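You operate a simulated robot arm through the tools that you are given. There is no shell and no other tool.

You are at the controls of a simulated two-armed robot. One attempt, no reset.

Task
Ease the grey board's wire to 30 kg, catch back on, retighten to 90 kg and log week 40.
Fine: grey catch off to ease, on again at 30 kg; the week goes on the grey week dial; never wind 15 kg over its first reading.

It is judged by the outcome, as a careful person would: the job done as asked, and still so three seconds after it is handed in. It fails if anything else is knocked over, pushed out of place, dropped, spilled or broken.

Robot
Two 7-joint arms with two-finger parallel grippers on one trunk, hanging from a carriage that runs on a rail from [0.002, 1.023] to [-0.003, -1.157] (x, y) and turns from 8 to 696 degrees about z. Base frame: it is fixed where the carriage stands at the start and does not move with it; the origin is on the floor, on the carriage's upright axis, x ahead of it, y to its left, z up. Lengths are in m, angles in degrees, forces in N, time in s.
The left shoulder is at the start at [0.04, 0.149, 1.461], the right one opposite. With the tool pointing down near the work surface each hand reaches from about 0.1 to 0.54 m from the robot's upright axis, wherever it stands, measured 20 degrees to its own side. Places, roughly: grey catch [0.8, -0.1, 1.2]; grey ratchet knob [0.7, -0.2, 1.2]; grey week dial [0.6, -0.1, 0.8]; post anchor knob [0.7, -0.9, 0.8]. Payload 4.4 kg a hand.
The tool frame of a hand sits at the grasp point between the pads (the TCP): z along the fingers, y along the line on which they close. The tips reach 0.023 m beyond it. The gripper opens to 0.094 m. The fingers are 0.038 m wide and 0.01 m thick; the gripper's body (0.054 by 0.096 m) begins 0.039 m behind the TCP.
Orientation is that of the tool frame in the base frame, as a unit quaternion [x, y, z, w]. With the fingers straight down and closing along the base's y, the tool's x points along the base's -x, its y along +y and its z along -z.

Tools
- The arms move only by the tool send_rows. It takes "left_plan", "right_plan" or both (then of equal length, played together; a hand with none holds still); each is a list of rows, each a list of 6 numbers: the shift along the tool's x, y, z in m, then the turn, a rotation vector about the tool's x, y, z in degrees. In form: [[dx, dy, dz, ax, ay, az], ...]. A call has 1 to 20 rows; each row shifts and turns the commanded pose from where the row before left it, along the tool's axes as they then stand. "left_gripper" and "right_gripper" are, for a hand that has rows, the finger opening in m, from 0 to 0.094, set as the call begins (left out, the last holds). A row lasts 0.2 s, in which the tool goes at most 0.05 m and 8.6 degrees; a call with a longer step from one row to the next is refused whole, and so is a gripper value outside its range. A pose out of reach is approached as far as the arm can. The call stops where the force on the tool passes 40 N (or 10 N more than at its start, if that is more) or the arm is blocked; 0.2 s more then pass. The fingers move at their own pace (about 0.045 m/s each) and stop on an object; they squeeze with about 41 N. The grip force told is the motor's: it shows also when the fingers shut on nothing. Time passes only in rows, and 0.2 s behind the last, so rows that do not move let the fingers close. It gives the time, the measured TCP pose, the force on the tool (base axes), the opening and the grip force at its end, in the units of the frame above (readings bear some noise), with the torque about the TCP (base axes, N m) and any sound that the robot's microphone picked up, and new pictures: "views" is both (left out), scene, wrist or none (wrist: the cameras of the hands that moved).
- Cameras (640 x 400 px; columns grow to the right, rows downward): "scene" is now at [0.2186, -0.039, 1.7407]; the picture's right is [-0.45, -0.89, 0.01], its down [-0.76, 0.37, -0.53] and it looks along [0.47, -0.25, -0.85] (base axes); focal length 267 px, centre (320, 200). "left" rides on the left gripper at [0.086, -0.016, -0.075] in its tool frame; the picture's right is [0.18, 0.98, 0.00], its down [-0.58, 0.11, -0.81] and it looks along [-0.79, 0.15, 0.59] (tool axes); focal length 243 px, centre (320, 200). "right" rides on the right gripper at [0.087, 0.016, -0.075] in its tool frame; the picture's right is [-0.18, 0.98, 0.00], its down [-0.58, -0.11, -0.81] and it looks along [-0.79, -0.15, 0.59] (tool axes); focal length 243 px, centre (320, 200). There is no depth. A picture from a camera that has moved, and an enlarged one, comes with that camera's place and axes in the base frame and with its lens.
- lift_body(by): slides the trunk up (or, below 0, down) by that many m; the arms and the scene camera ride with it, the base frame stays. It gives what a move gives, with no picture.
- drive_base(legs): drives the robot by 1 to 6 legs, each [ahead, left, turn to the left] in m, m and degrees, along the robot's own axes; the way and the turn of a leg run together, so that a leg with both is an arc; at most 1.5 m and 180 degrees a leg. The arms and the cameras ride along, it lands a little off, and it stops where it bumps. It keeps to its track: a leg is cut to what the track allows. It gives what a move gives, and a new picture of the scene camera.
- head_to(pan, tilt): turns the head with the scene camera to pan (to the left, within 86 degrees either way) and tilt (down, from -29 to 69), counted from straight ahead of the robot. It gives what a move gives, and a new picture of the scene camera.
- zoom(camera, box): a new picture of the part [left, top, right, bottom] of that camera's present view, enlarged. No time passes.
- hand_in(): hands the job in; it is judged then, once.

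Nothing tells you exact positions but the pictures and the camera data. Unless the task says otherwise, let go and move clear before handing in.

The tools are called as name(argument=value, ...) on one line, values as JSON. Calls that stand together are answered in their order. send_rows: Moves the arms, as the interface text tells. Its arguments: {"type":"object","properties":{"left_plan":{"type":"array"},"left_gripper":{"type":"number"},"right_plan":{"type":"array"},"right_gripper":{"type":"number"},"views":{"type":"string","enum":["both","scene","wrist","none"]}},"required":[]} The other tools are called the same way: lift_body (by) slides the trunk up or down; drive_base (legs) drives the base; head_to (pan, tilt) turns the head that bears the scene camera; zoom (camera, box) takes an enlarged picture of a part of a camera's view; hand_in () hands the job in.

At the start:

```text
t: 0.0
left_tcp_pos: [0.6146, 0.0389, 1.3762]
left_orientation: [0.01, 1.0, -0.009, 0.003]
left_ft_force: [0.2, -0.3, -0.5]
left_wrist_torque: [0.0, 0.0, -0.03]
left_grip_width: 0.094
left_finger_force: 0.0
right_tcp_pos: [0.3562, -0.2835, 1.4571]
right_orientation: [0.002, 1.0, -0.008, -0.002]
right_ft_force: [-0.6, 0.3, 0.4]
right_wrist_torque: [0.0, -0.01, 0.01]
right_grip_width: 0.0938
right_finger_force: 0.1
trunk travel left (down, up): [-0.6, 0.17]
robot x, y, heading: [0.0019, 0.0, -0.2]
head pan, tilt: [-26.6, 58.1]
```

scene: 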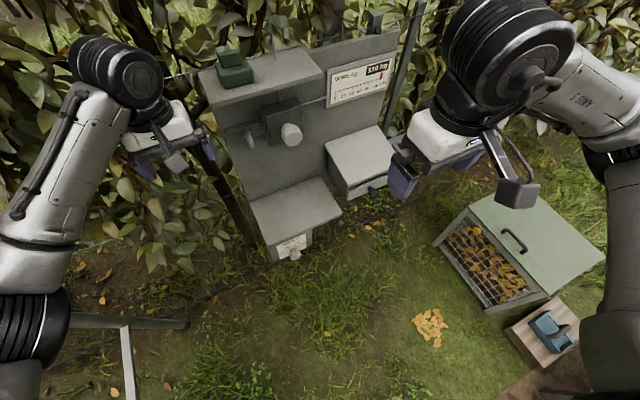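
right: 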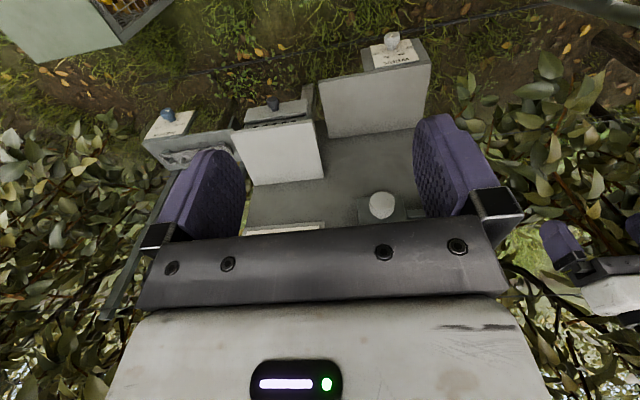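
left: 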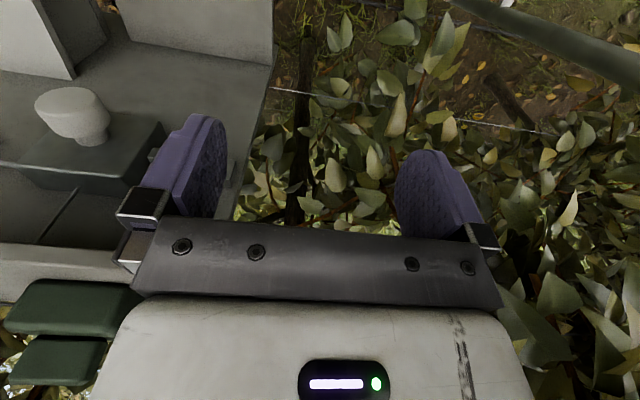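

I see a grey board with a ratchet knob, a gauge, a shelf on its top and a week dial below; I'll look closer before moving anything.

zoom(camera="scene", box=[180, 30, 420, 180])

zoom(camera="scene", box=[230, 150, 400, 270])

zoom(camera="right", box=[130, 20, 450, 240])

zoom(camera="left", box=[0, 0, 320, 400])

```text
2.67 times, centred on (300, 105) of scene
camera zoom: at [0.2186, -0.039, 1.7407], right [-0.45, -0.89, 0.01], down [-0.76, 0.37, -0.53], along [0.47, -0.25, -0.85], focal length 712 px, centre (373, 453)
```

zoom: 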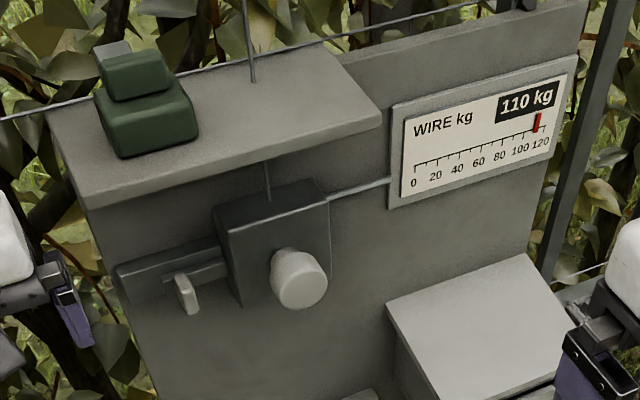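

```text
3.33 times, centred on (315, 210) of scene
camera zoom: at [0.2186, -0.039, 1.7407], right [-0.45, -0.89, 0.01], down [-0.76, 0.37, -0.53], along [0.47, -0.25, -0.85], focal length 890 px, centre (337, 167)
```

zoom: 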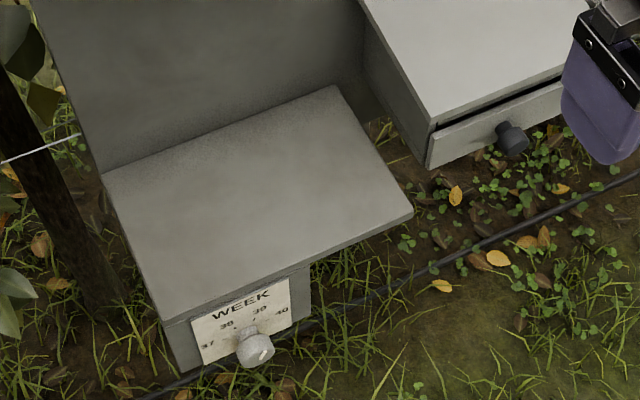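

```text
1.82 times, centred on (290, 130) of right
camera zoom: at [0.272, -0.2656, 1.532], right [0.19, 0.98, -0.02], down [0.58, -0.1, 0.81], along [0.79, -0.16, -0.59], focal length 441 px, centre (374, 327)
```

zoom: 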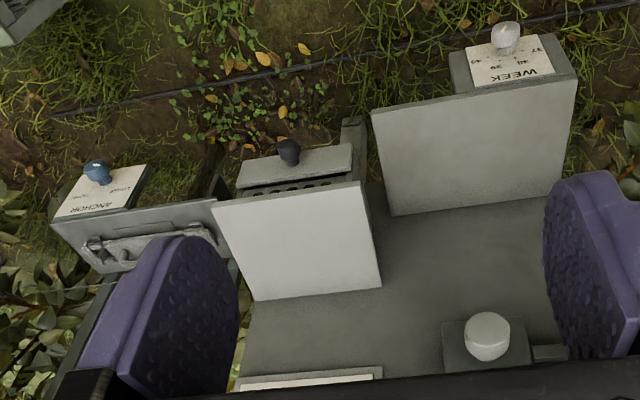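

```text
1.00 times, centred on (160, 200) of left (not enlarged: the box is as wide or as high as the picture)
camera zoom: at [0.5268, 0.0255, 1.4517], right [-0.16, 0.99, -0.02], down [0.58, 0.11, 0.81], along [0.8, 0.12, -0.59], focal length 243 px, centre (480, 200)
```

zoom: 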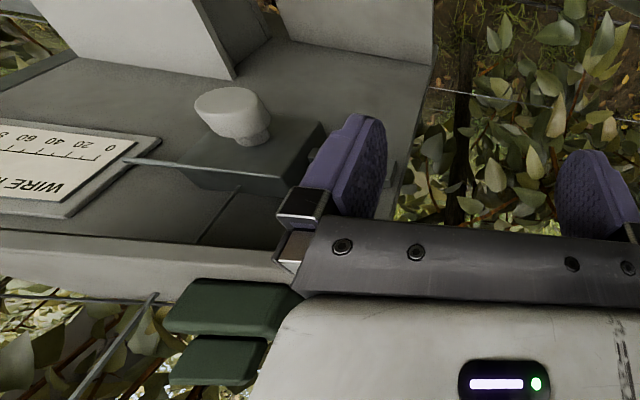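

The board looks square to the base x axis: its face is near x 0.81, the ratchet knob front near [0.72, -0.22, 1.22], and the week knob near [0.58, -0.13, 0.78]. I'll zoom in on the catch, gauge and dials for details.

zoom(camera="scene", box=[220, 85, 316, 145])

zoom(camera="scene", box=[260, 220, 332, 265])

zoom(camera="right", box=[140, 70, 268, 150])

zoom(camera="right", box=[340, 20, 452, 90])

head_to(pan=-50, tilt=40)

```text
6.67 times, centred on (268, 115) of scene
camera zoom: at [0.2186, -0.039, 1.7407], right [-0.45, -0.89, 0.01], down [-0.76, 0.37, -0.53], along [0.47, -0.25, -0.85], focal length 1781 px, centre (667, 767)
```

zoom: 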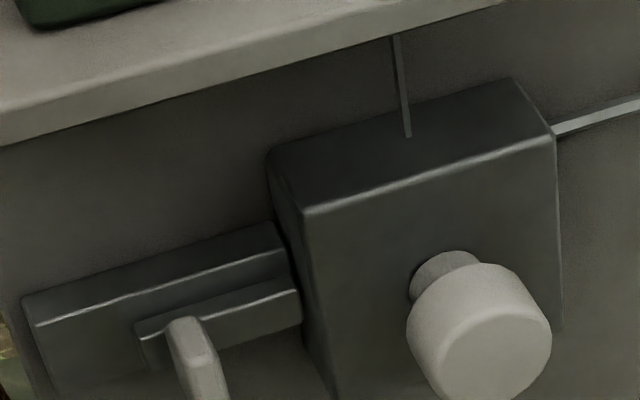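

```text
8.89 times, centred on (296, 242) of scene
camera zoom: at [0.2186, -0.039, 1.7407], right [-0.45, -0.89, 0.01], down [-0.76, 0.37, -0.53], along [0.47, -0.25, -0.85], focal length 2375 px, centre (533, -178)
```

zoom: 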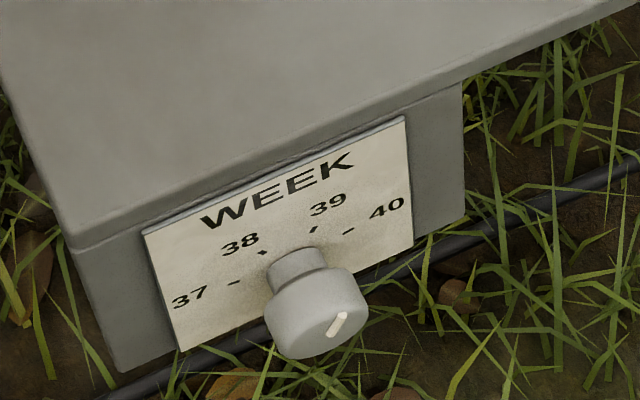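

```text
5.00 times, centred on (204, 110) of right
camera zoom: at [0.272, -0.2656, 1.532], right [0.19, 0.98, -0.02], down [0.58, -0.1, 0.81], along [0.79, -0.16, -0.59], focal length 1213 px, centre (900, 650)
```

zoom: 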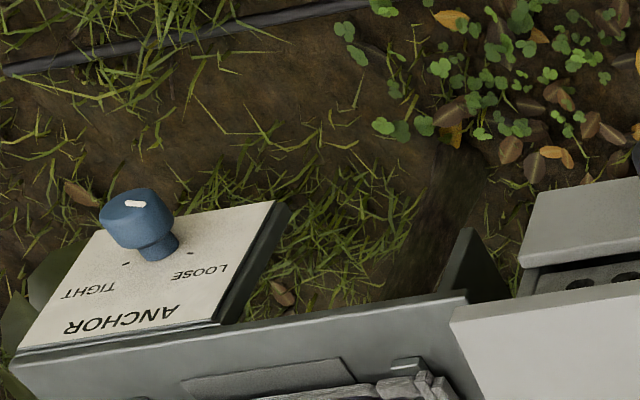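

```text
5.71 times, centred on (396, 55) of right
camera zoom: at [0.272, -0.2656, 1.532], right [0.19, 0.98, -0.02], down [0.58, -0.1, 0.81], along [0.79, -0.16, -0.59], focal length 1386 px, centre (-114, 1029)
```

zoom: 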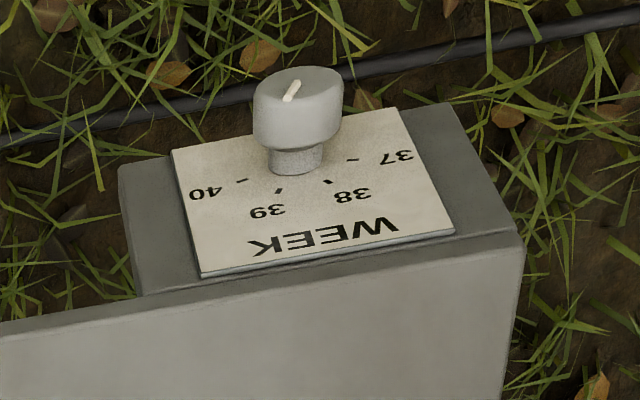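

```text
t: 0.9
left_tcp_pos: [0.6121, 0.0357, 1.3751]
left_orientation: [0.015, 1.0, -0.008, 0.002]
left_ft_force: [0.0, -0.2, -0.6]
left_wrist_torque: [-0.01, -0.03, -0.02]
left_grip_width: 0.0938
left_finger_force: 0.0
right_tcp_pos: [0.3562, -0.2818, 1.4553]
right_orientation: [0.003, 1.0, -0.006, -0.001]
right_ft_force: [0.3, 0.2, -0.6]
right_wrist_torque: [0.01, -0.01, -0.04]
right_grip_width: 0.094
right_finger_force: 0.0
trunk travel left (down, up): [-0.6, 0.17]
robot x, y, heading: [-0.0003, -0.001, -0.3]
head pan, tilt: [-50.0, 40.0]
camera scene: at [0.2113, -0.0716, 1.7647], right [-0.77, -0.64, 0.01], down [-0.41, 0.48, -0.77], along [0.49, -0.6, -0.64], focal length 267 px, centre (320, 200)
```

scene: 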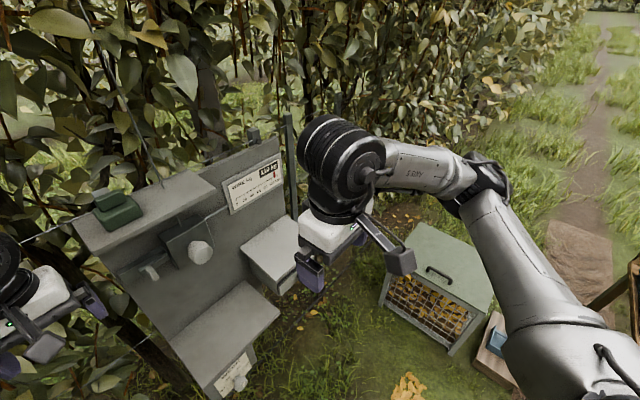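

The week dial reads 39 now and the gauge shows 110 kg, so my ceiling is 125 kg. The catch looks like a sliding bolt with a small fin, left of the ratchet box. I'll pull both hands to a safe standoff and turn them to point forward at the board.

send_rows(left_plan=[[0.04, 0.02, 0, 0, 0, 0], [0.04, 0.02, 0, 0, 0, 0], [0.04, 0.02, 0, 0, 0, 0], [0, 0, 0, 0, 0, 0]], right_plan=[[-0.03, 0, 0, 0, 0, 0], [-0.03, 0, 0, 0, 0, 0], [-0.03, 0, 0, 0, 0, 0], [-0.03, 0, 0, 0, 0, 0]], views="none")

send_rows(left_plan=[[0, 0, 0, 0, -8.2, 0], [0, 0, 0, 0, -8.2, 0], [0, 0, 0, 0, -8.2, 0], [0, 0, 0, 0, -8.2, 0], [0, 0, 0, 0, -8.2, 0], [0, 0, 0, 0, -8.2, 0], [0, 0, 0, 0, -8.2, 0], [0, 0, 0, 0, -8.2, 0], [0, 0, 0, 0, -8.2, 0], [0, 0, 0, 0, -8.2, 0], [0, 0, 0, 0, -8, 0]], right_plan=[[0, 0, 0, 0, -8.2, 0], [0, 0, 0, 0, -8.2, 0], [0, 0, 0, 0, -8.2, 0], [0, 0, 0, 0, -8.2, 0], [0, 0, 0, 0, -8.2, 0], [0, 0, 0, 0, -8.2, 0], [0, 0, 0, 0, -8.2, 0], [0, 0, 0, 0, -8.2, 0], [0, 0, 0, 0, -8.2, 0], [0, 0, 0, 0, -8.2, 0], [0, 0, 0, 0, -8, 0]], views="both")

```text
t: 1.6
left_tcp_pos: [0.4775, -0.0293, 1.3923]
left_orientation: [0.126, 0.991, -0.031, 0.012]
left_ft_force: [0.7, 0.3, -0.1]
left_wrist_torque: [-0.03, 0.08, -0.01]
left_grip_width: 0.0941
left_finger_force: 0.0
right_tcp_pos: [0.424, -0.3014, 1.4563]
right_orientation: [0.012, 1.0, -0.008, -0.001]
right_ft_force: [-0.5, -0.4, 1.5]
right_wrist_torque: [0.07, 0.01, -0.02]
right_grip_width: 0.0937
right_finger_force: 0.2
trunk travel left (down, up): [-0.6, 0.17]
robot x, y, heading: [-0.0041, -0.007, -1.5]
head pan, tilt: [-50.0, 40.0]
stopped in row 3 (left hand): the arm was blocked; the commanded pose is now the measured one
```

```text
t: 4.2
left_tcp_pos: [0.4844, -0.064, 1.4303]
left_orientation: [0.073, 0.665, -0.151, 0.728]
left_ft_force: [2.3, -0.7, -0.9]
left_wrist_torque: [0.01, -0.01, -0.04]
left_grip_width: 0.0943
left_finger_force: 0.0
right_tcp_pos: [0.4767, -0.3143, 1.4775]
right_orientation: [-0.001, 0.754, -0.018, 0.657]
right_ft_force: [0.0, -0.4, 0.9]
right_wrist_torque: [0.01, 0.09, 0.05]
right_grip_width: 0.094
right_finger_force: 0.1
right hand out of reach, approached as far as the arm can: row 7, 8, 9, 10, 11
trunk travel left (down, up): [-0.6, 0.17]
robot x, y, heading: [-0.0006, -0.0129, -2.6]
head pan, tilt: [-50.0, 40.0]
stopped in row 11 (left hand): the arm was blocked; the commanded pose is now the measured one
camera scene: at [0.2169, -0.093, 1.7668], right [-0.79, -0.61, 0.0], down [-0.38, 0.5, -0.78], along [0.47, -0.62, -0.62], focal length 267 px, centre (320, 200)
camera right: at [0.3925, -0.298, 1.4012], right [0.05, 0.99, 0.15], down [-0.72, -0.07, 0.69], along [0.69, -0.14, 0.71], focal length 243 px, centre (320, 200)
camera left: at [0.4142, -0.067, 1.34], right [0.32, 0.91, -0.28], down [-0.77, 0.42, 0.48], along [0.55, 0.06, 0.83], focal length 243 px, centre (320, 200)
```

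scene: 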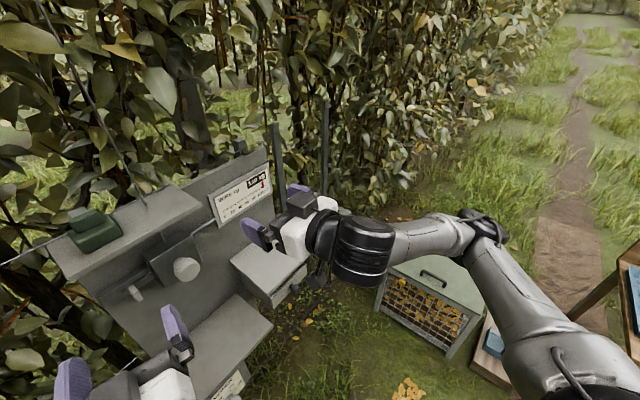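
right: 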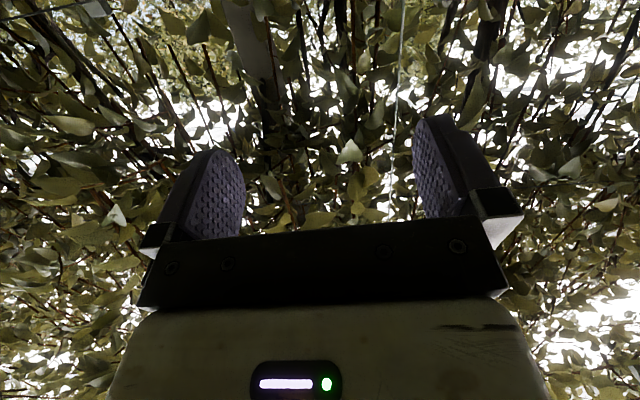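
left: 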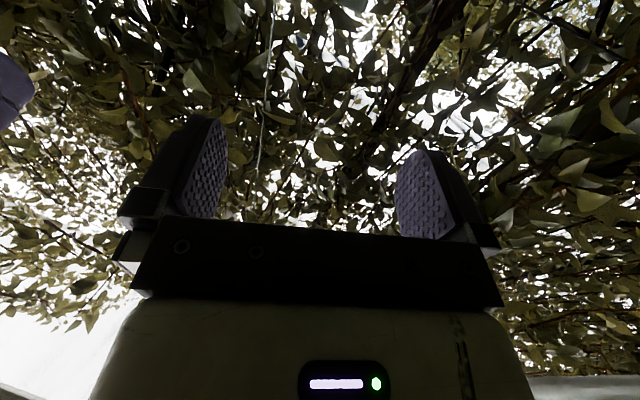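

The left arm was blocked twice and the heading has drifted about 2 degrees. Before moving anything more I'll look to the left for whatever the arm may be touching.

head_to(pan=60, tilt=35)

head_to(pan=10, tilt=45)

```text
t: 6.1
left_tcp_pos: [0.4829, -0.0637, 1.4311]
left_orientation: [0.07, 0.667, -0.152, 0.726]
left_ft_force: [0.2, -0.6, 0.0]
left_wrist_torque: [-0.01, -0.01, 0.03]
left_grip_width: 0.0938
left_finger_force: 0.1
right_tcp_pos: [0.4777, -0.3129, 1.4803]
right_orientation: [-0.004, 0.754, -0.017, 0.656]
right_ft_force: [-0.4, -0.2, -0.7]
right_wrist_torque: [0.0, -0.01, 0.02]
right_grip_width: 0.0941
right_finger_force: 0.0
trunk travel left (down, up): [-0.6, 0.17]
robot x, y, heading: [-0.0012, -0.0073, -2.9]
head pan, tilt: [60.0, 35.0]
camera scene: at [0.2124, 0.051, 1.7743], right [0.84, -0.54, 0.02], down [-0.3, -0.5, -0.81], along [0.45, 0.68, -0.58], focal length 267 px, centre (320, 200)
```

scene: 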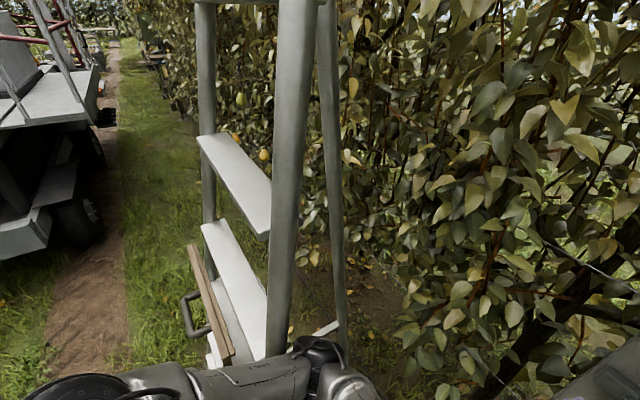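

```text
t: 7.3
left_tcp_pos: [0.4834, -0.0621, 1.4325]
left_orientation: [0.071, 0.667, -0.153, 0.726]
left_ft_force: [0.0, 0.2, -0.4]
left_wrist_torque: [0.0, -0.02, 0.04]
left_grip_width: 0.0938
left_finger_force: 0.1
right_tcp_pos: [0.4777, -0.3123, 1.4798]
right_orientation: [-0.004, 0.755, -0.018, 0.656]
right_ft_force: [0.1, 0.0, -1.1]
right_wrist_torque: [-0.01, 0.02, 0.0]
right_grip_width: 0.0938
right_finger_force: 0.1
trunk travel left (down, up): [-0.6, 0.17]
robot x, y, heading: [0.0019, -0.0087, -2.5]
head pan, tilt: [10.0, 45.0]
camera scene: at [0.2457, -0.0129, 1.7613], right [0.13, -0.99, 0.02], down [-0.69, -0.11, -0.72], along [0.71, 0.08, -0.7], focal length 267 px, centre (320, 200)
```

scene: 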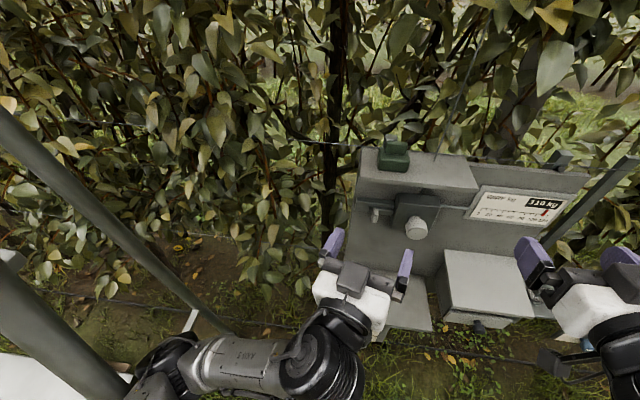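

A stepladder stands just to my left, and the left elbow seems to have met it. I'll zoom in to check the gap before moving away from it.

zoom(camera="scene", box=[0, 200, 320, 400])

head_to(pan=45, tilt=65)

```text
2.00 times, centred on (160, 300) of scene
camera zoom: at [0.2457, -0.0129, 1.7613], right [0.13, -0.99, 0.02], down [-0.69, -0.11, -0.72], along [0.71, 0.08, -0.7], focal length 534 px, centre (640, 0)
```

zoom: 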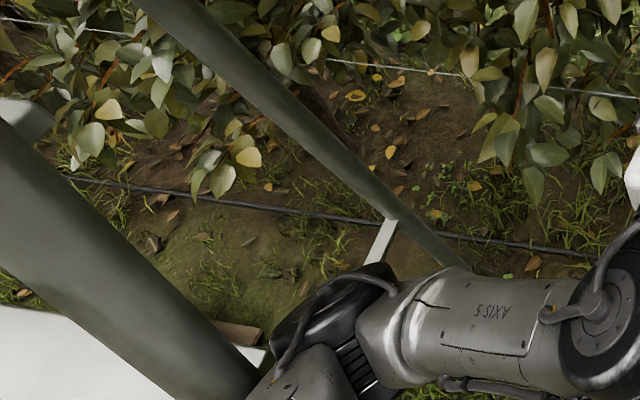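

```text
t: 8.3
left_tcp_pos: [0.4822, -0.0627, 1.4321]
left_orientation: [0.07, 0.666, -0.153, 0.726]
left_ft_force: [-0.3, 0.0, -0.6]
left_wrist_torque: [0.02, -0.02, 0.0]
left_grip_width: 0.0939
left_finger_force: 0.1
right_tcp_pos: [0.4765, -0.3121, 1.4799]
right_orientation: [-0.004, 0.754, -0.017, 0.656]
right_ft_force: [0.0, 0.0, 0.4]
right_wrist_torque: [-0.03, 0.01, 0.04]
right_grip_width: 0.094
right_finger_force: 0.1
trunk travel left (down, up): [-0.6, 0.17]
robot x, y, heading: [0.0002, -0.0043, -2.5]
head pan, tilt: [45.0, 65.0]
camera scene: at [0.2101, 0.0169, 1.7351], right [0.67, -0.74, 0.03], down [-0.66, -0.62, -0.42], along [0.33, 0.27, -0.91], focal length 267 px, centre (320, 200)
```

scene: 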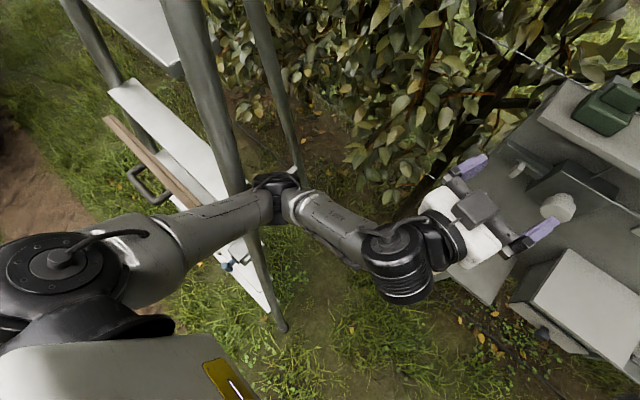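

The left elbow is resting against the ladder's front leg. I'll drive the carriage right, away from the ladder; that also centres me on the board.

drive_base(legs=[[0, -0.22, 0]])

```text
t: 10.0
left_tcp_pos: [0.4751, -0.2519, 1.4164]
left_orientation: [0.072, 0.678, -0.132, 0.719]
left_ft_force: [-0.5, -1.1, 0.7]
left_wrist_torque: [0.0, 0.02, 0.01]
left_grip_width: 0.094
left_finger_force: 0.0
right_tcp_pos: [0.4672, -0.5088, 1.4673]
right_orientation: [-0.001, 0.759, -0.007, 0.651]
right_ft_force: [0.0, 0.2, -0.7]
right_wrist_torque: [-0.01, -0.02, 0.0]
right_grip_width: 0.0939
right_finger_force: 0.0
trunk travel left (down, up): [-0.6, 0.17]
robot x, y, heading: [0.0026, -0.227, -1.8]
head pan, tilt: [45.0, 65.0]
camera scene: at [0.2013, -0.1891, 1.7324], right [0.68, -0.73, 0.0], down [-0.66, -0.62, -0.42], along [0.31, 0.29, -0.91], focal length 267 px, centre (320, 200)
```

scene: 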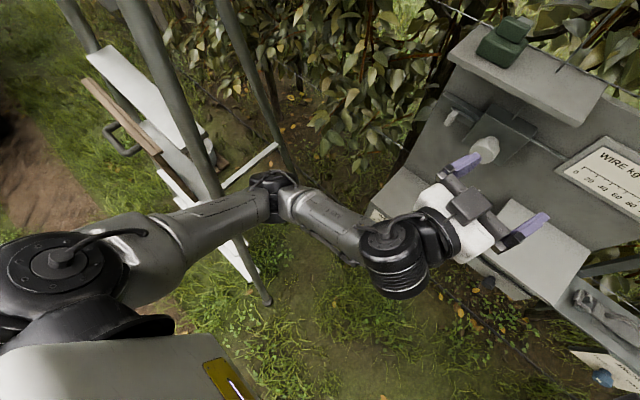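

I'm clear of the ladder now. Next I'll straighten the left hand, then bring both hands down to about z 1.25 in front of the board, still well short of it.

send_rows(left_plan=[[0, 0, 0, -5.5, 1.1, 1.6], [0, 0, 0, -5.5, 1.1, 1.6], [0, 0, 0, -5.5, 1.1, 1.6], [0.03, 0.02, 0, 0, 0, 0], [0.03, 0.02, 0, 0, 0, 0], [0.03, 0.02, 0, 0, 0, 0], [0.03, 0.02, 0, 0, 0, 0], [0.03, 0.02, 0, 0, 0, 0], [0.02, 0.02, 0, 0, 0, 0]], right_plan=[[0.025, 0, 0.01, 0, 0, 0], [0.025, 0, 0.01, 0, 0, 0], [0.025, 0, 0.01, 0, 0, 0], [0.025, 0.02, 0, 0, 0, 0], [0.025, 0.02, 0, 0, 0, 0], [0.025, 0.02, 0, 0, 0, 0], [0.025, 0.02, 0, 0, 0, 0], [0.025, 0.02, 0, 0, 0, 0], [0.02, 0.02, 0, 0, 0, 0]], views="wrist")

head_to(pan=0, tilt=45)

```text
t: 12.0
left_tcp_pos: [0.4719, -0.1312, 1.2464]
left_orientation: [0.001, 0.707, 0.0, 0.707]
left_ft_force: [-0.9, 0.5, 0.1]
left_wrist_torque: [0.0, -0.02, 0.01]
left_grip_width: 0.0939
left_finger_force: 0.2
right_tcp_pos: [0.4693, -0.5094, 1.4576]
right_orientation: [-0.002, 0.76, -0.005, 0.65]
right_ft_force: [0.6, -0.6, 0.6]
right_wrist_torque: [0.03, -0.01, -0.01]
right_grip_width: 0.0939
right_finger_force: 0.1
right hand out of reach, approached as far as the arm can: row 1, 2, 3, 4, 5, 6, 7, 8, 9
trunk travel left (down, up): [-0.6, 0.17]
robot x, y, heading: [-0.0007, -0.228, -1.7]
head pan, tilt: [45.0, 65.0]
camera right: at [0.3836, -0.4931, 1.384], right [0.03, 0.98, 0.17], down [-0.71, -0.1, 0.7], along [0.71, -0.14, 0.69], focal length 243 px, centre (320, 200)
camera left: at [0.3973, -0.1473, 1.1613], right [0.0, 0.98, -0.18], down [-0.81, 0.11, 0.58], along [0.59, 0.15, 0.79], focal length 243 px, centre (320, 200)
```

right: 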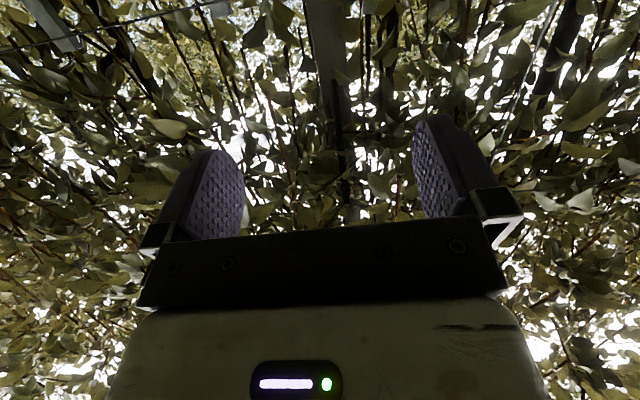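
left: 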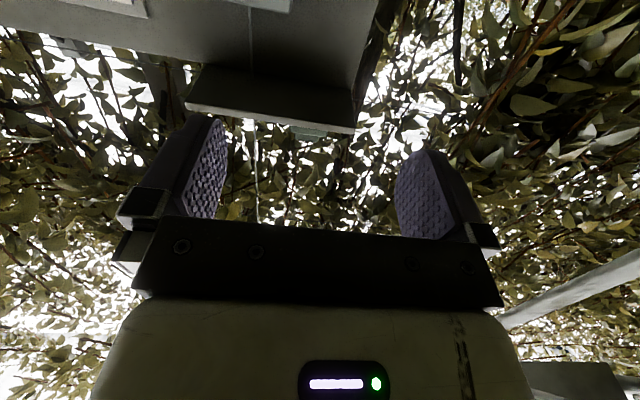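

```text
t: 13.1
left_tcp_pos: [0.4722, -0.1325, 1.247]
left_orientation: [0.0, 0.707, 0.0, 0.707]
left_ft_force: [-0.5, 0.6, -0.9]
left_wrist_torque: [0.02, 0.02, -0.01]
left_grip_width: 0.0938
left_finger_force: 0.1
right_tcp_pos: [0.4681, -0.5097, 1.4579]
right_orientation: [-0.001, 0.76, -0.005, 0.65]
right_ft_force: [-0.1, 0.5, -0.1]
right_wrist_torque: [0.01, -0.04, 0.02]
right_grip_width: 0.0937
right_finger_force: 0.2
trunk travel left (down, up): [-0.6, 0.17]
robot x, y, heading: [-0.0022, -0.2278, -1.9]
head pan, tilt: [0.0, 45.0]
camera scene: at [0.2382, -0.233, 1.7574], right [-0.03, -1.0, 0.0], down [-0.71, 0.02, -0.71], along [0.71, -0.02, -0.71], focal length 267 px, centre (320, 200)
```

scene: 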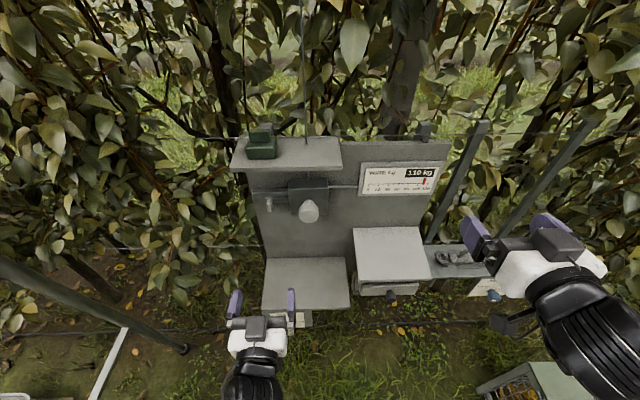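

The left hand is straight and free in front of the board. The right arm is stuck at a joint limit, so I'll turn its hand back a little to free it.

send_rows(right_plan=[[0, 0, 0, 0, 8, 0], [0, 0, 0, 0, 8, 0], [0, 0, 0, 0, 8, 0], [0, 0, 0, 0, 8, 0], [0, 0, 0, 0, 8, 0], [0, 0, 0, 0, 0, 0]], views="scene")

```text
t: 14.5
left_tcp_pos: [0.4732, -0.1306, 1.2461]
left_orientation: [0.0, 0.707, 0.001, 0.708]
left_ft_force: [0.0, 0.3, -0.3]
left_wrist_torque: [0.02, -0.01, 0.01]
left_grip_width: 0.094
left_finger_force: 0.1
right_tcp_pos: [0.4699, -0.5105, 1.4576]
right_orientation: [0.002, 0.936, -0.007, 0.351]
right_ft_force: [-0.4, -0.1, 1.1]
right_wrist_torque: [0.0, -0.01, -0.01]
right_grip_width: 0.0941
right_finger_force: 0.0
trunk travel left (down, up): [-0.6, 0.17]
robot x, y, heading: [0.0007, -0.2256, -2.0]
head pan, tilt: [0.0, 45.0]
camera scene: at [0.2383, -0.2331, 1.7574], right [-0.03, -1.0, 0.0], down [-0.71, 0.02, -0.71], along [0.71, -0.02, -0.71], focal length 267 px, centre (320, 200)
```

scene: 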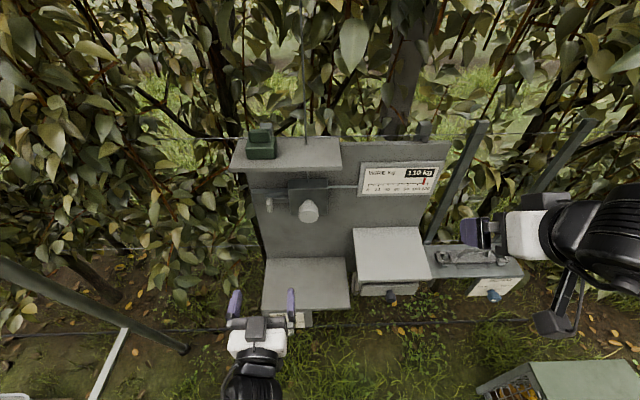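

The right arm is free again. I'll bring it down and across toward the board first, then finish turning it forward at the lower height.

send_rows(right_plan=[[0.0102, 0.0257, 0.029, 0, 0, 0], [0.0102, 0.0257, 0.029, 0, 0, 0], [0.0102, 0.0257, 0.029, 0, 0, 0], [0.0102, 0.0257, 0.029, 0, 0, 0], [0.0102, 0.0257, 0.029, 0, 0, 0], [0.0102, 0.0257, 0.029, 0, 0, 0], [0.0102, 0.0257, 0.029, 0, 0, 0]], views="none")

send_rows(right_plan=[[0, 0, 0, 0, -8.2, 0], [0, 0, 0, 0, -8.2, 0], [0, 0, 0, 0, -8.2, 0], [0, 0, 0, 0, -8.2, 0], [0, 0, 0, 0, -8.2, 0], [0, 0, 0, 0, -8, 0], [0, 0, 0, 0, 0, 0]], views="both")

```text
t: 16.1
left_tcp_pos: [0.4723, -0.1306, 1.2476]
left_orientation: [0.0, 0.707, 0.001, 0.707]
left_ft_force: [0.1, 0.9, -0.1]
left_wrist_torque: [0.0, -0.02, 0.0]
left_grip_width: 0.0942
left_finger_force: 0.0
right_tcp_pos: [0.5522, -0.3324, 1.2563]
right_orientation: [0.0, 0.936, -0.006, 0.352]
right_ft_force: [0.1, 0.4, -1.8]
right_wrist_torque: [0.04, 0.0, 0.0]
right_grip_width: 0.0942
right_finger_force: 0.1
trunk travel left (down, up): [-0.6, 0.17]
robot x, y, heading: [-0.003, -0.2249, -1.9]
head pan, tilt: [0.0, 45.0]
```

```text
t: 17.7
left_tcp_pos: [0.4722, -0.131, 1.2469]
left_orientation: [0.0, 0.707, 0.001, 0.707]
left_ft_force: [0.3, -0.1, 0.1]
left_wrist_torque: [0.03, -0.02, 0.0]
left_grip_width: 0.0942
left_finger_force: 0.0
right_tcp_pos: [0.5363, -0.2634, 1.299]
right_orientation: [0.001, 0.707, -0.009, 0.707]
right_ft_force: [0.2, 0.5, -0.4]
right_wrist_torque: [-0.01, -0.03, -0.03]
right_grip_width: 0.094
right_finger_force: 0.0
right hand out of reach, approached as far as the arm can: row 4, 5, 6
trunk travel left (down, up): [-0.6, 0.17]
robot x, y, heading: [-0.0048, -0.2244, -2.1]
head pan, tilt: [0.0, 45.0]
camera scene: at [0.2383, -0.2331, 1.7574], right [-0.03, -1.0, 0.0], down [-0.71, 0.02, -0.71], along [0.71, -0.02, -0.71], focal length 267 px, centre (320, 200)
camera right: at [0.4638, -0.2473, 1.2118], right [0.02, 0.98, 0.17], down [-0.81, -0.09, 0.58], along [0.59, -0.15, 0.79], focal length 243 px, centre (320, 200)
```

scene: 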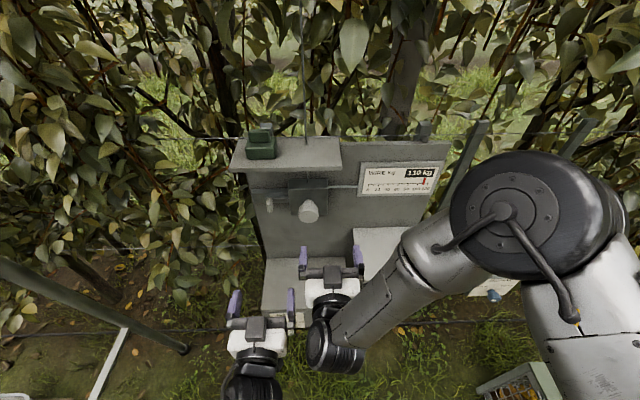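
right: 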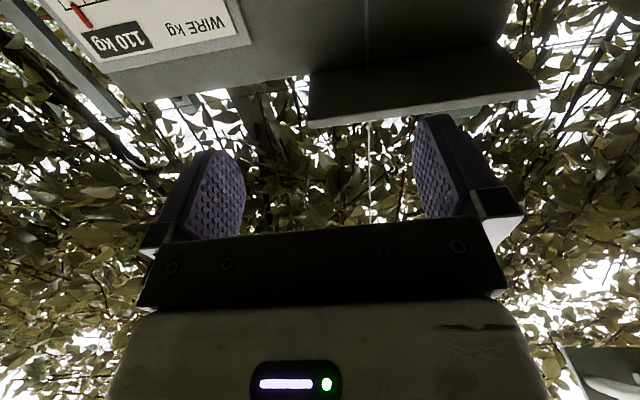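

Both hands now point forward. I'll move the left hand aside a little and bring the right hand to a standoff straight in front of the ratchet knob.

send_rows(left_plan=[[0, 0.02, 0, 0, 0, 0], [0, 0.02, 0, 0, 0, 0], [0, 0.02, 0, 0, 0, 0], [0, 0, 0, 0, 0, 0], [0, 0, 0, 0, 0, 0]], right_plan=[[0, 0, 0.02, 0, 0, 0], [0.015, 0, 0.02, 0, 0, 0], [0.02, 0.015, 0.02, 0, 0, 0], [0.02, 0.015, 0.01, 0, 0, 0], [0.02, 0.015, 0, 0, 0, 0]], views="both")

zoom(camera="scene", box=[225, 120, 465, 270])

zoom(camera="scene", box=[250, 165, 346, 225])

```text
t: 18.9
left_tcp_pos: [0.4736, -0.0705, 1.247]
left_orientation: [0.0, 0.707, 0.0, 0.707]
left_ft_force: [-0.3, 0.1, -0.6]
left_wrist_torque: [0.02, 0.0, 0.01]
left_grip_width: 0.0939
left_finger_force: 0.0
right_tcp_pos: [0.5977, -0.1953, 1.2392]
right_orientation: [0.001, 0.707, -0.007, 0.707]
right_ft_force: [-0.5, 0.3, -0.4]
right_wrist_torque: [0.01, -0.03, 0.01]
right_grip_width: 0.0941
right_finger_force: 0.0
right hand out of reach, approached as far as the arm can: row 1, 2, 3, 4
trunk travel left (down, up): [-0.6, 0.17]
robot x, y, heading: [-0.0046, -0.2248, -1.8]
head pan, tilt: [0.0, 45.0]
camera scene: at [0.2382, -0.233, 1.7574], right [-0.03, -1.0, 0.0], down [-0.71, 0.02, -0.71], along [0.71, -0.02, -0.71], focal length 267 px, centre (320, 200)
camera right: at [0.5251, -0.1786, 1.1525], right [0.01, 0.98, 0.17], down [-0.81, -0.09, 0.58], along [0.59, -0.15, 0.79], focal length 243 px, centre (320, 200)
camera left: at [0.3976, -0.0865, 1.161], right [0.0, 0.98, -0.18], down [-0.81, 0.11, 0.58], along [0.59, 0.15, 0.79], focal length 243 px, centre (320, 200)
```

scene: 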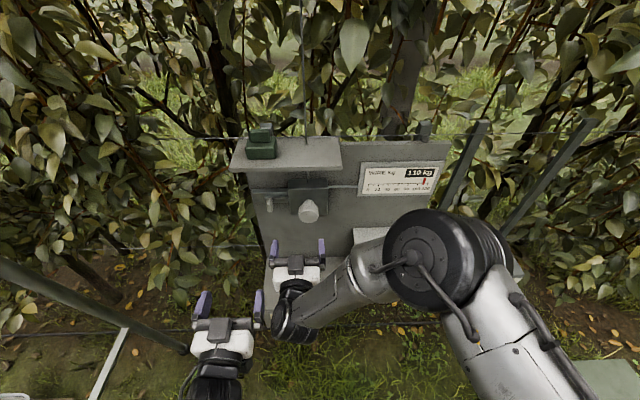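
right: 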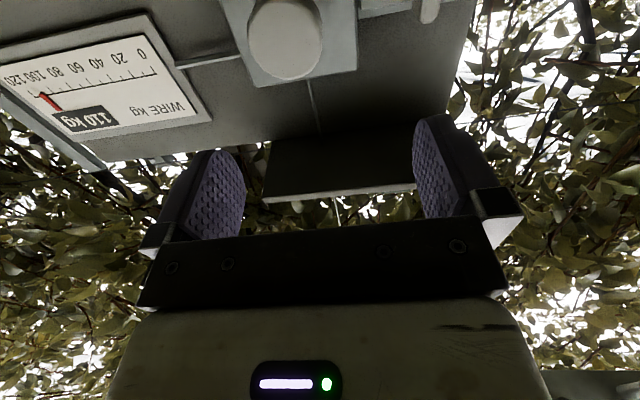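
left: 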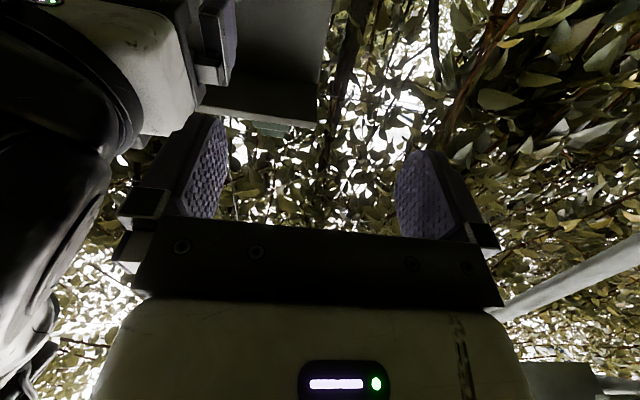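

```text
2.67 times, centred on (345, 195) of scene
camera zoom: at [0.2382, -0.233, 1.7574], right [-0.03, -1.0, 0.0], down [-0.71, 0.02, -0.71], along [0.71, -0.02, -0.71], focal length 712 px, centre (253, 213)
```

zoom: 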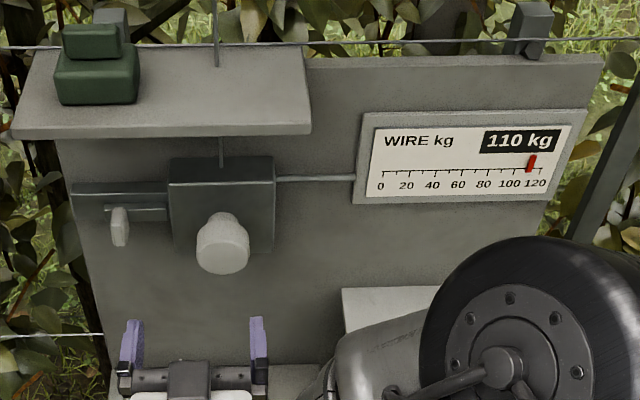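

```text
6.67 times, centred on (298, 195) of scene
camera zoom: at [0.2382, -0.233, 1.7574], right [-0.03, -1.0, 0.0], down [-0.71, 0.02, -0.71], along [0.71, -0.02, -0.71], focal length 1781 px, centre (467, 233)
```

zoom: 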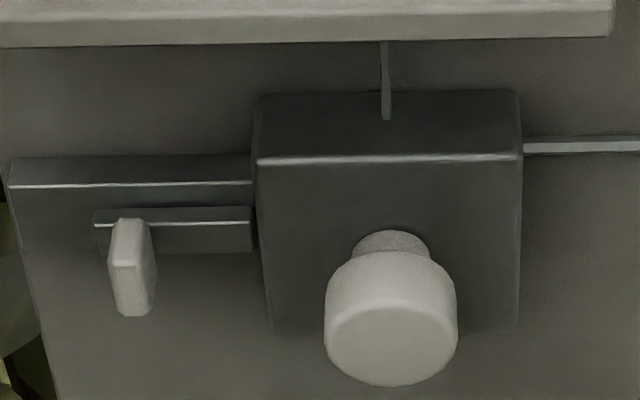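

The view is clear: knob centre about [0.72, -0.217, 1.222], about 53 mm across; catch fin about [0.745, -0.11, 1.222]. I'll let the right arm settle and check its true position.

send_rows(right_plan=[[0, 0, 0, 0, 0, 0], [0, 0, 0, 0, 0, 0]], views="none")

```text
t: 19.5
left_tcp_pos: [0.4728, -0.0705, 1.2457]
left_orientation: [0.0, 0.707, 0.0, 0.707]
left_ft_force: [0.0, 0.2, -0.3]
left_wrist_torque: [0.0, 0.02, 0.01]
left_grip_width: 0.0941
left_finger_force: 0.0
right_tcp_pos: [0.5985, -0.1959, 1.2389]
right_orientation: [0.001, 0.707, -0.009, 0.707]
right_ft_force: [0.2, -0.1, 0.7]
right_wrist_torque: [0.01, -0.03, -0.01]
right_grip_width: 0.0939
right_finger_force: 0.1
trunk travel left (down, up): [-0.6, 0.17]
robot x, y, heading: [0.0019, -0.2271, -2.1]
head pan, tilt: [0.0, 45.0]
```

send_rows(right_plan=[[0.0085, -0.011, 0.02, 0, 0, 0], [0.0085, -0.011, 0.02, 0, 0, 0], [0, 0, 0.02, 0, 0, 0], [0, 0, 0, 0, 0, 0]], views="both")

zoom(camera="scene", box=[230, 150, 390, 250])

```text
t: 20.5
left_tcp_pos: [0.4732, -0.0698, 1.246]
left_orientation: [0.0, 0.707, 0.0, 0.707]
left_ft_force: [-0.7, 0.4, 0.2]
left_wrist_torque: [0.0, 0.0, -0.03]
left_grip_width: 0.0942
left_finger_force: 0.1
right_tcp_pos: [0.6485, -0.188, 1.2489]
right_orientation: [0.001, 0.708, -0.008, 0.707]
right_ft_force: [-0.1, 0.1, -0.1]
right_wrist_torque: [-0.01, 0.01, 0.0]
right_grip_width: 0.0942
right_finger_force: 0.0
right hand out of reach, approached as far as the arm can: row 1, 2, 3
trunk travel left (down, up): [-0.6, 0.17]
robot x, y, heading: [-0.0017, -0.2257, -1.6]
head pan, tilt: [0.0, 45.0]
camera scene: at [0.2383, -0.2331, 1.7574], right [-0.03, -1.0, 0.0], down [-0.71, 0.02, -0.71], along [0.71, -0.02, -0.71], focal length 267 px, centre (320, 200)
camera right: at [0.5744, -0.1706, 1.1627], right [0.01, 0.98, 0.17], down [-0.81, -0.09, 0.58], along [0.59, -0.15, 0.79], focal length 243 px, centre (320, 200)
```

scene: 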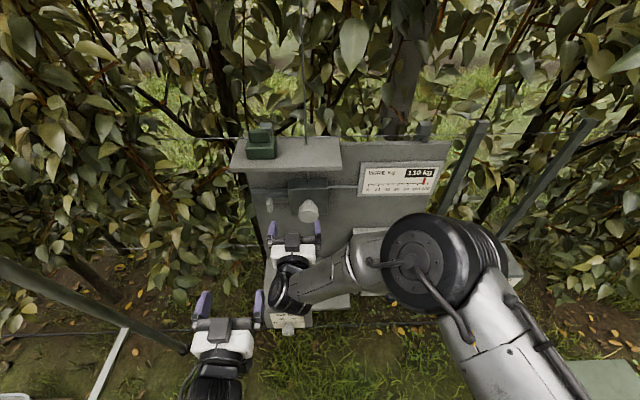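
right: 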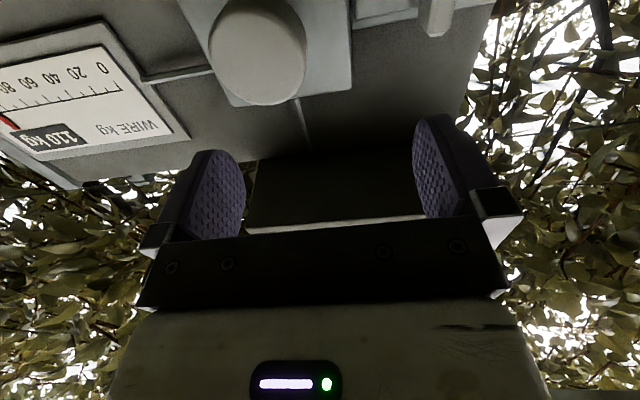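

```text
4.00 times, centred on (310, 200) of scene
camera zoom: at [0.2383, -0.2331, 1.7574], right [-0.03, -1.0, 0.0], down [-0.71, 0.02, -0.71], along [0.71, -0.02, -0.71], focal length 1069 px, centre (360, 200)
```

zoom: 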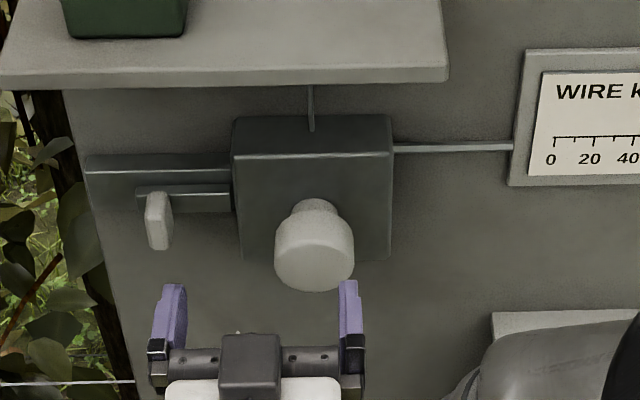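

The right arm is limited by its elbow-high posture here. I'll lower the trunk so the shoulder sits nearer the knob's height; both hands are in clear space below and in front of the board.

send_rows(right_plan=[[0, 0, -0.02, 0, 7, 0], [0, 0, -0.02, 0, 7, 0], [0, -0.01, -0.02, 0, 7, 0], [0, -0.01, -0.02, 0, 7, 0]], views="none")

lift_body(by=-0.2)

head_to(pan=0, tilt=35)

```text
t: 21.5
left_tcp_pos: [0.4737, -0.0711, 1.2454]
left_orientation: [0.001, 0.707, 0.0, 0.707]
left_ft_force: [-0.4, -0.3, -0.2]
left_wrist_torque: [0.0, -0.01, 0.04]
left_grip_width: 0.094
left_finger_force: 0.1
right_tcp_pos: [0.5696, -0.2063, 1.2643]
right_orientation: [0.001, 0.857, -0.006, 0.515]
right_ft_force: [0.6, -0.3, -0.8]
right_wrist_torque: [0.01, -0.01, 0.02]
right_grip_width: 0.0941
right_finger_force: 0.0
trunk travel left (down, up): [-0.6, 0.17]
robot x, y, heading: [0.0007, -0.2266, -1.7]
head pan, tilt: [0.0, 45.0]
```

```text
t: 23.7
left_tcp_pos: [0.4727, -0.0708, 1.047]
left_orientation: [0.0, 0.707, 0.0, 0.707]
left_ft_force: [0.2, 0.2, 0.4]
left_wrist_torque: [0.0, 0.03, -0.02]
left_grip_width: 0.0937
left_finger_force: 0.0
right_tcp_pos: [0.5686, -0.2058, 1.063]
right_orientation: [0.0, 0.856, -0.007, 0.517]
right_ft_force: [0.0, -1.0, -0.5]
right_wrist_torque: [-0.02, -0.01, 0.01]
right_grip_width: 0.094
right_finger_force: 0.1
trunk travel left (down, up): [-0.4, 0.37]
robot x, y, heading: [0.0015, -0.2207, -1.7]
head pan, tilt: [0.0, 45.0]
```

```text
t: 24.4
left_tcp_pos: [0.4724, -0.07, 1.0451]
left_orientation: [0.0, 0.707, 0.0, 0.707]
left_ft_force: [0.5, 1.2, 0.0]
left_wrist_torque: [-0.02, 0.03, -0.03]
left_grip_width: 0.0936
left_finger_force: 0.0
right_tcp_pos: [0.5688, -0.2044, 1.0641]
right_orientation: [0.0, 0.856, -0.005, 0.516]
right_ft_force: [1.2, -0.9, 0.1]
right_wrist_torque: [-0.02, 0.0, 0.01]
right_grip_width: 0.094
right_finger_force: 0.1
trunk travel left (down, up): [-0.4, 0.37]
robot x, y, heading: [0.0007, -0.2277, -1.8]
head pan, tilt: [0.0, 35.0]
camera scene: at [0.245, -0.2333, 1.5722], right [-0.03, -1.0, 0.0], down [-0.57, 0.02, -0.82], along [0.82, -0.03, -0.57], focal length 267 px, centre (320, 200)
```

scene: 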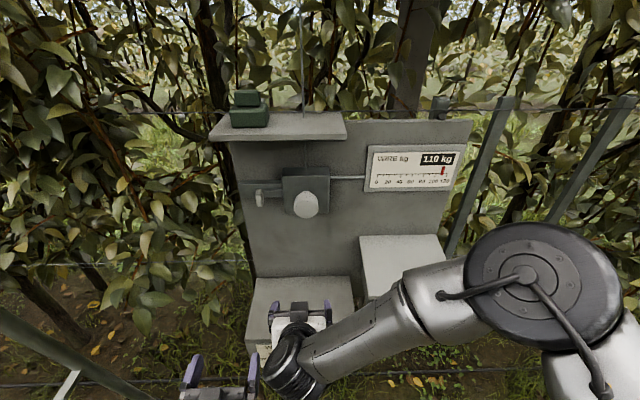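

send_rows(right_plan=[[-0.031, -0.0026, -0.0094, 0, 0, 0], [-0.031, -0.0026, -0.0094, 0, 0, 0], [-0.031, -0.0026, -0.0094, 0, 0, 0], [-0.031, -0.0026, -0.0094, 0, 0, 0], [-0.031, -0.0026, -0.0094, 0, 0, 0], [0, 0, 0, 0, -7, 0], [0, 0, 0, 0, -7, 0], [0, 0, 0, 0, -7, 0], [0, 0, 0, 0, -6.8, 0], [0, 0, 0, 0, 0, 0]], left_plan=[[-0.03, 0, 0, 0, 0, 0], [-0.03, 0, 0, 0, 0, 0], [-0.03, 0, 0, 0, 0, 0], [-0.03, 0, 0, 0, 0, 0], [-0.03, 0, 0, 0, 0, 0], [-0.025, 0, 0, 0, 0, 0], [0, 0, 0, 0, 0, 0], [0, 0, 0, 0, 0, 0], [0, 0, 0, 0, 0, 0], [0, 0, 0, 0, 0, 0]], views="both")

```text
t: 26.6
left_tcp_pos: [0.4747, -0.0715, 1.2203]
left_orientation: [0.0, 0.707, 0.0, 0.707]
left_ft_force: [-0.1, -0.3, 0.1]
left_wrist_torque: [-0.01, 0.0, 0.02]
left_grip_width: 0.0941
left_finger_force: 0.1
left hand out of reach, approached as far as the arm can: row 6
right_tcp_pos: [0.5996, -0.2177, 1.2229]
right_orientation: [-0.001, 0.707, -0.006, 0.708]
right_ft_force: [-0.5, 0.8, -0.5]
right_wrist_torque: [0.02, -0.01, 0.03]
right_grip_width: 0.0941
right_finger_force: 0.0
trunk travel left (down, up): [-0.4, 0.37]
robot x, y, heading: [-0.0023, -0.2255, -1.7]
head pan, tilt: [0.0, 35.0]
camera scene: at [0.245, -0.2334, 1.5723], right [-0.03, -1.0, 0.0], down [-0.57, 0.02, -0.82], along [0.82, -0.03, -0.57], focal length 267 px, centre (320, 200)
camera right: at [0.5266, -0.2015, 1.1363], right [0.01, 0.98, 0.17], down [-0.81, -0.1, 0.58], along [0.59, -0.14, 0.8], focal length 243 px, centre (320, 200)
camera left: at [0.4001, -0.088, 1.1352], right [0.0, 0.98, -0.18], down [-0.81, 0.11, 0.58], along [0.59, 0.15, 0.79], focal length 243 px, centre (320, 200)
```

scene: 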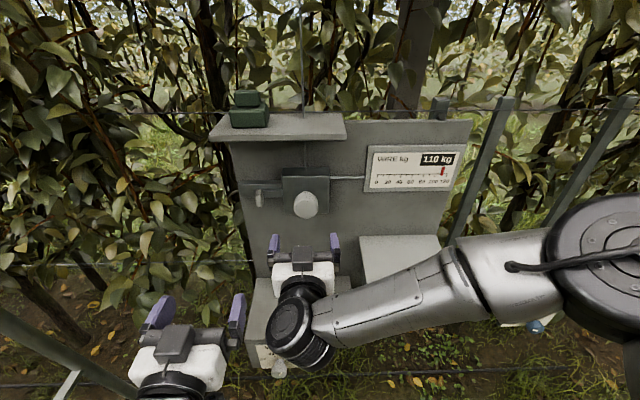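
right: 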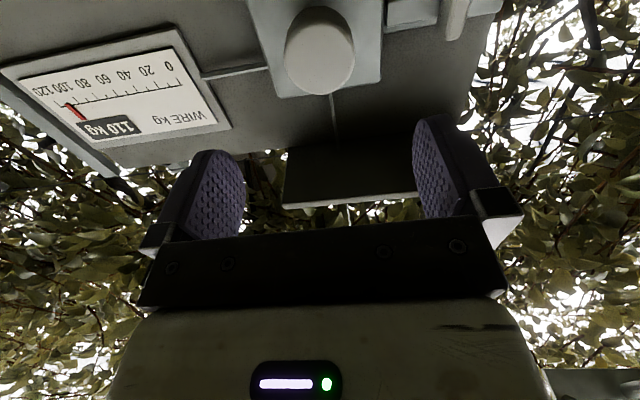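
left: 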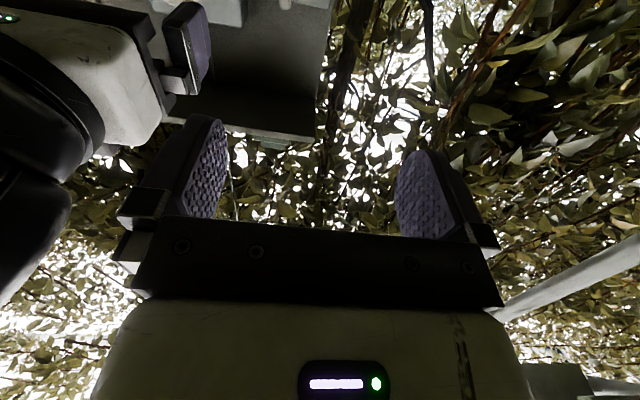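

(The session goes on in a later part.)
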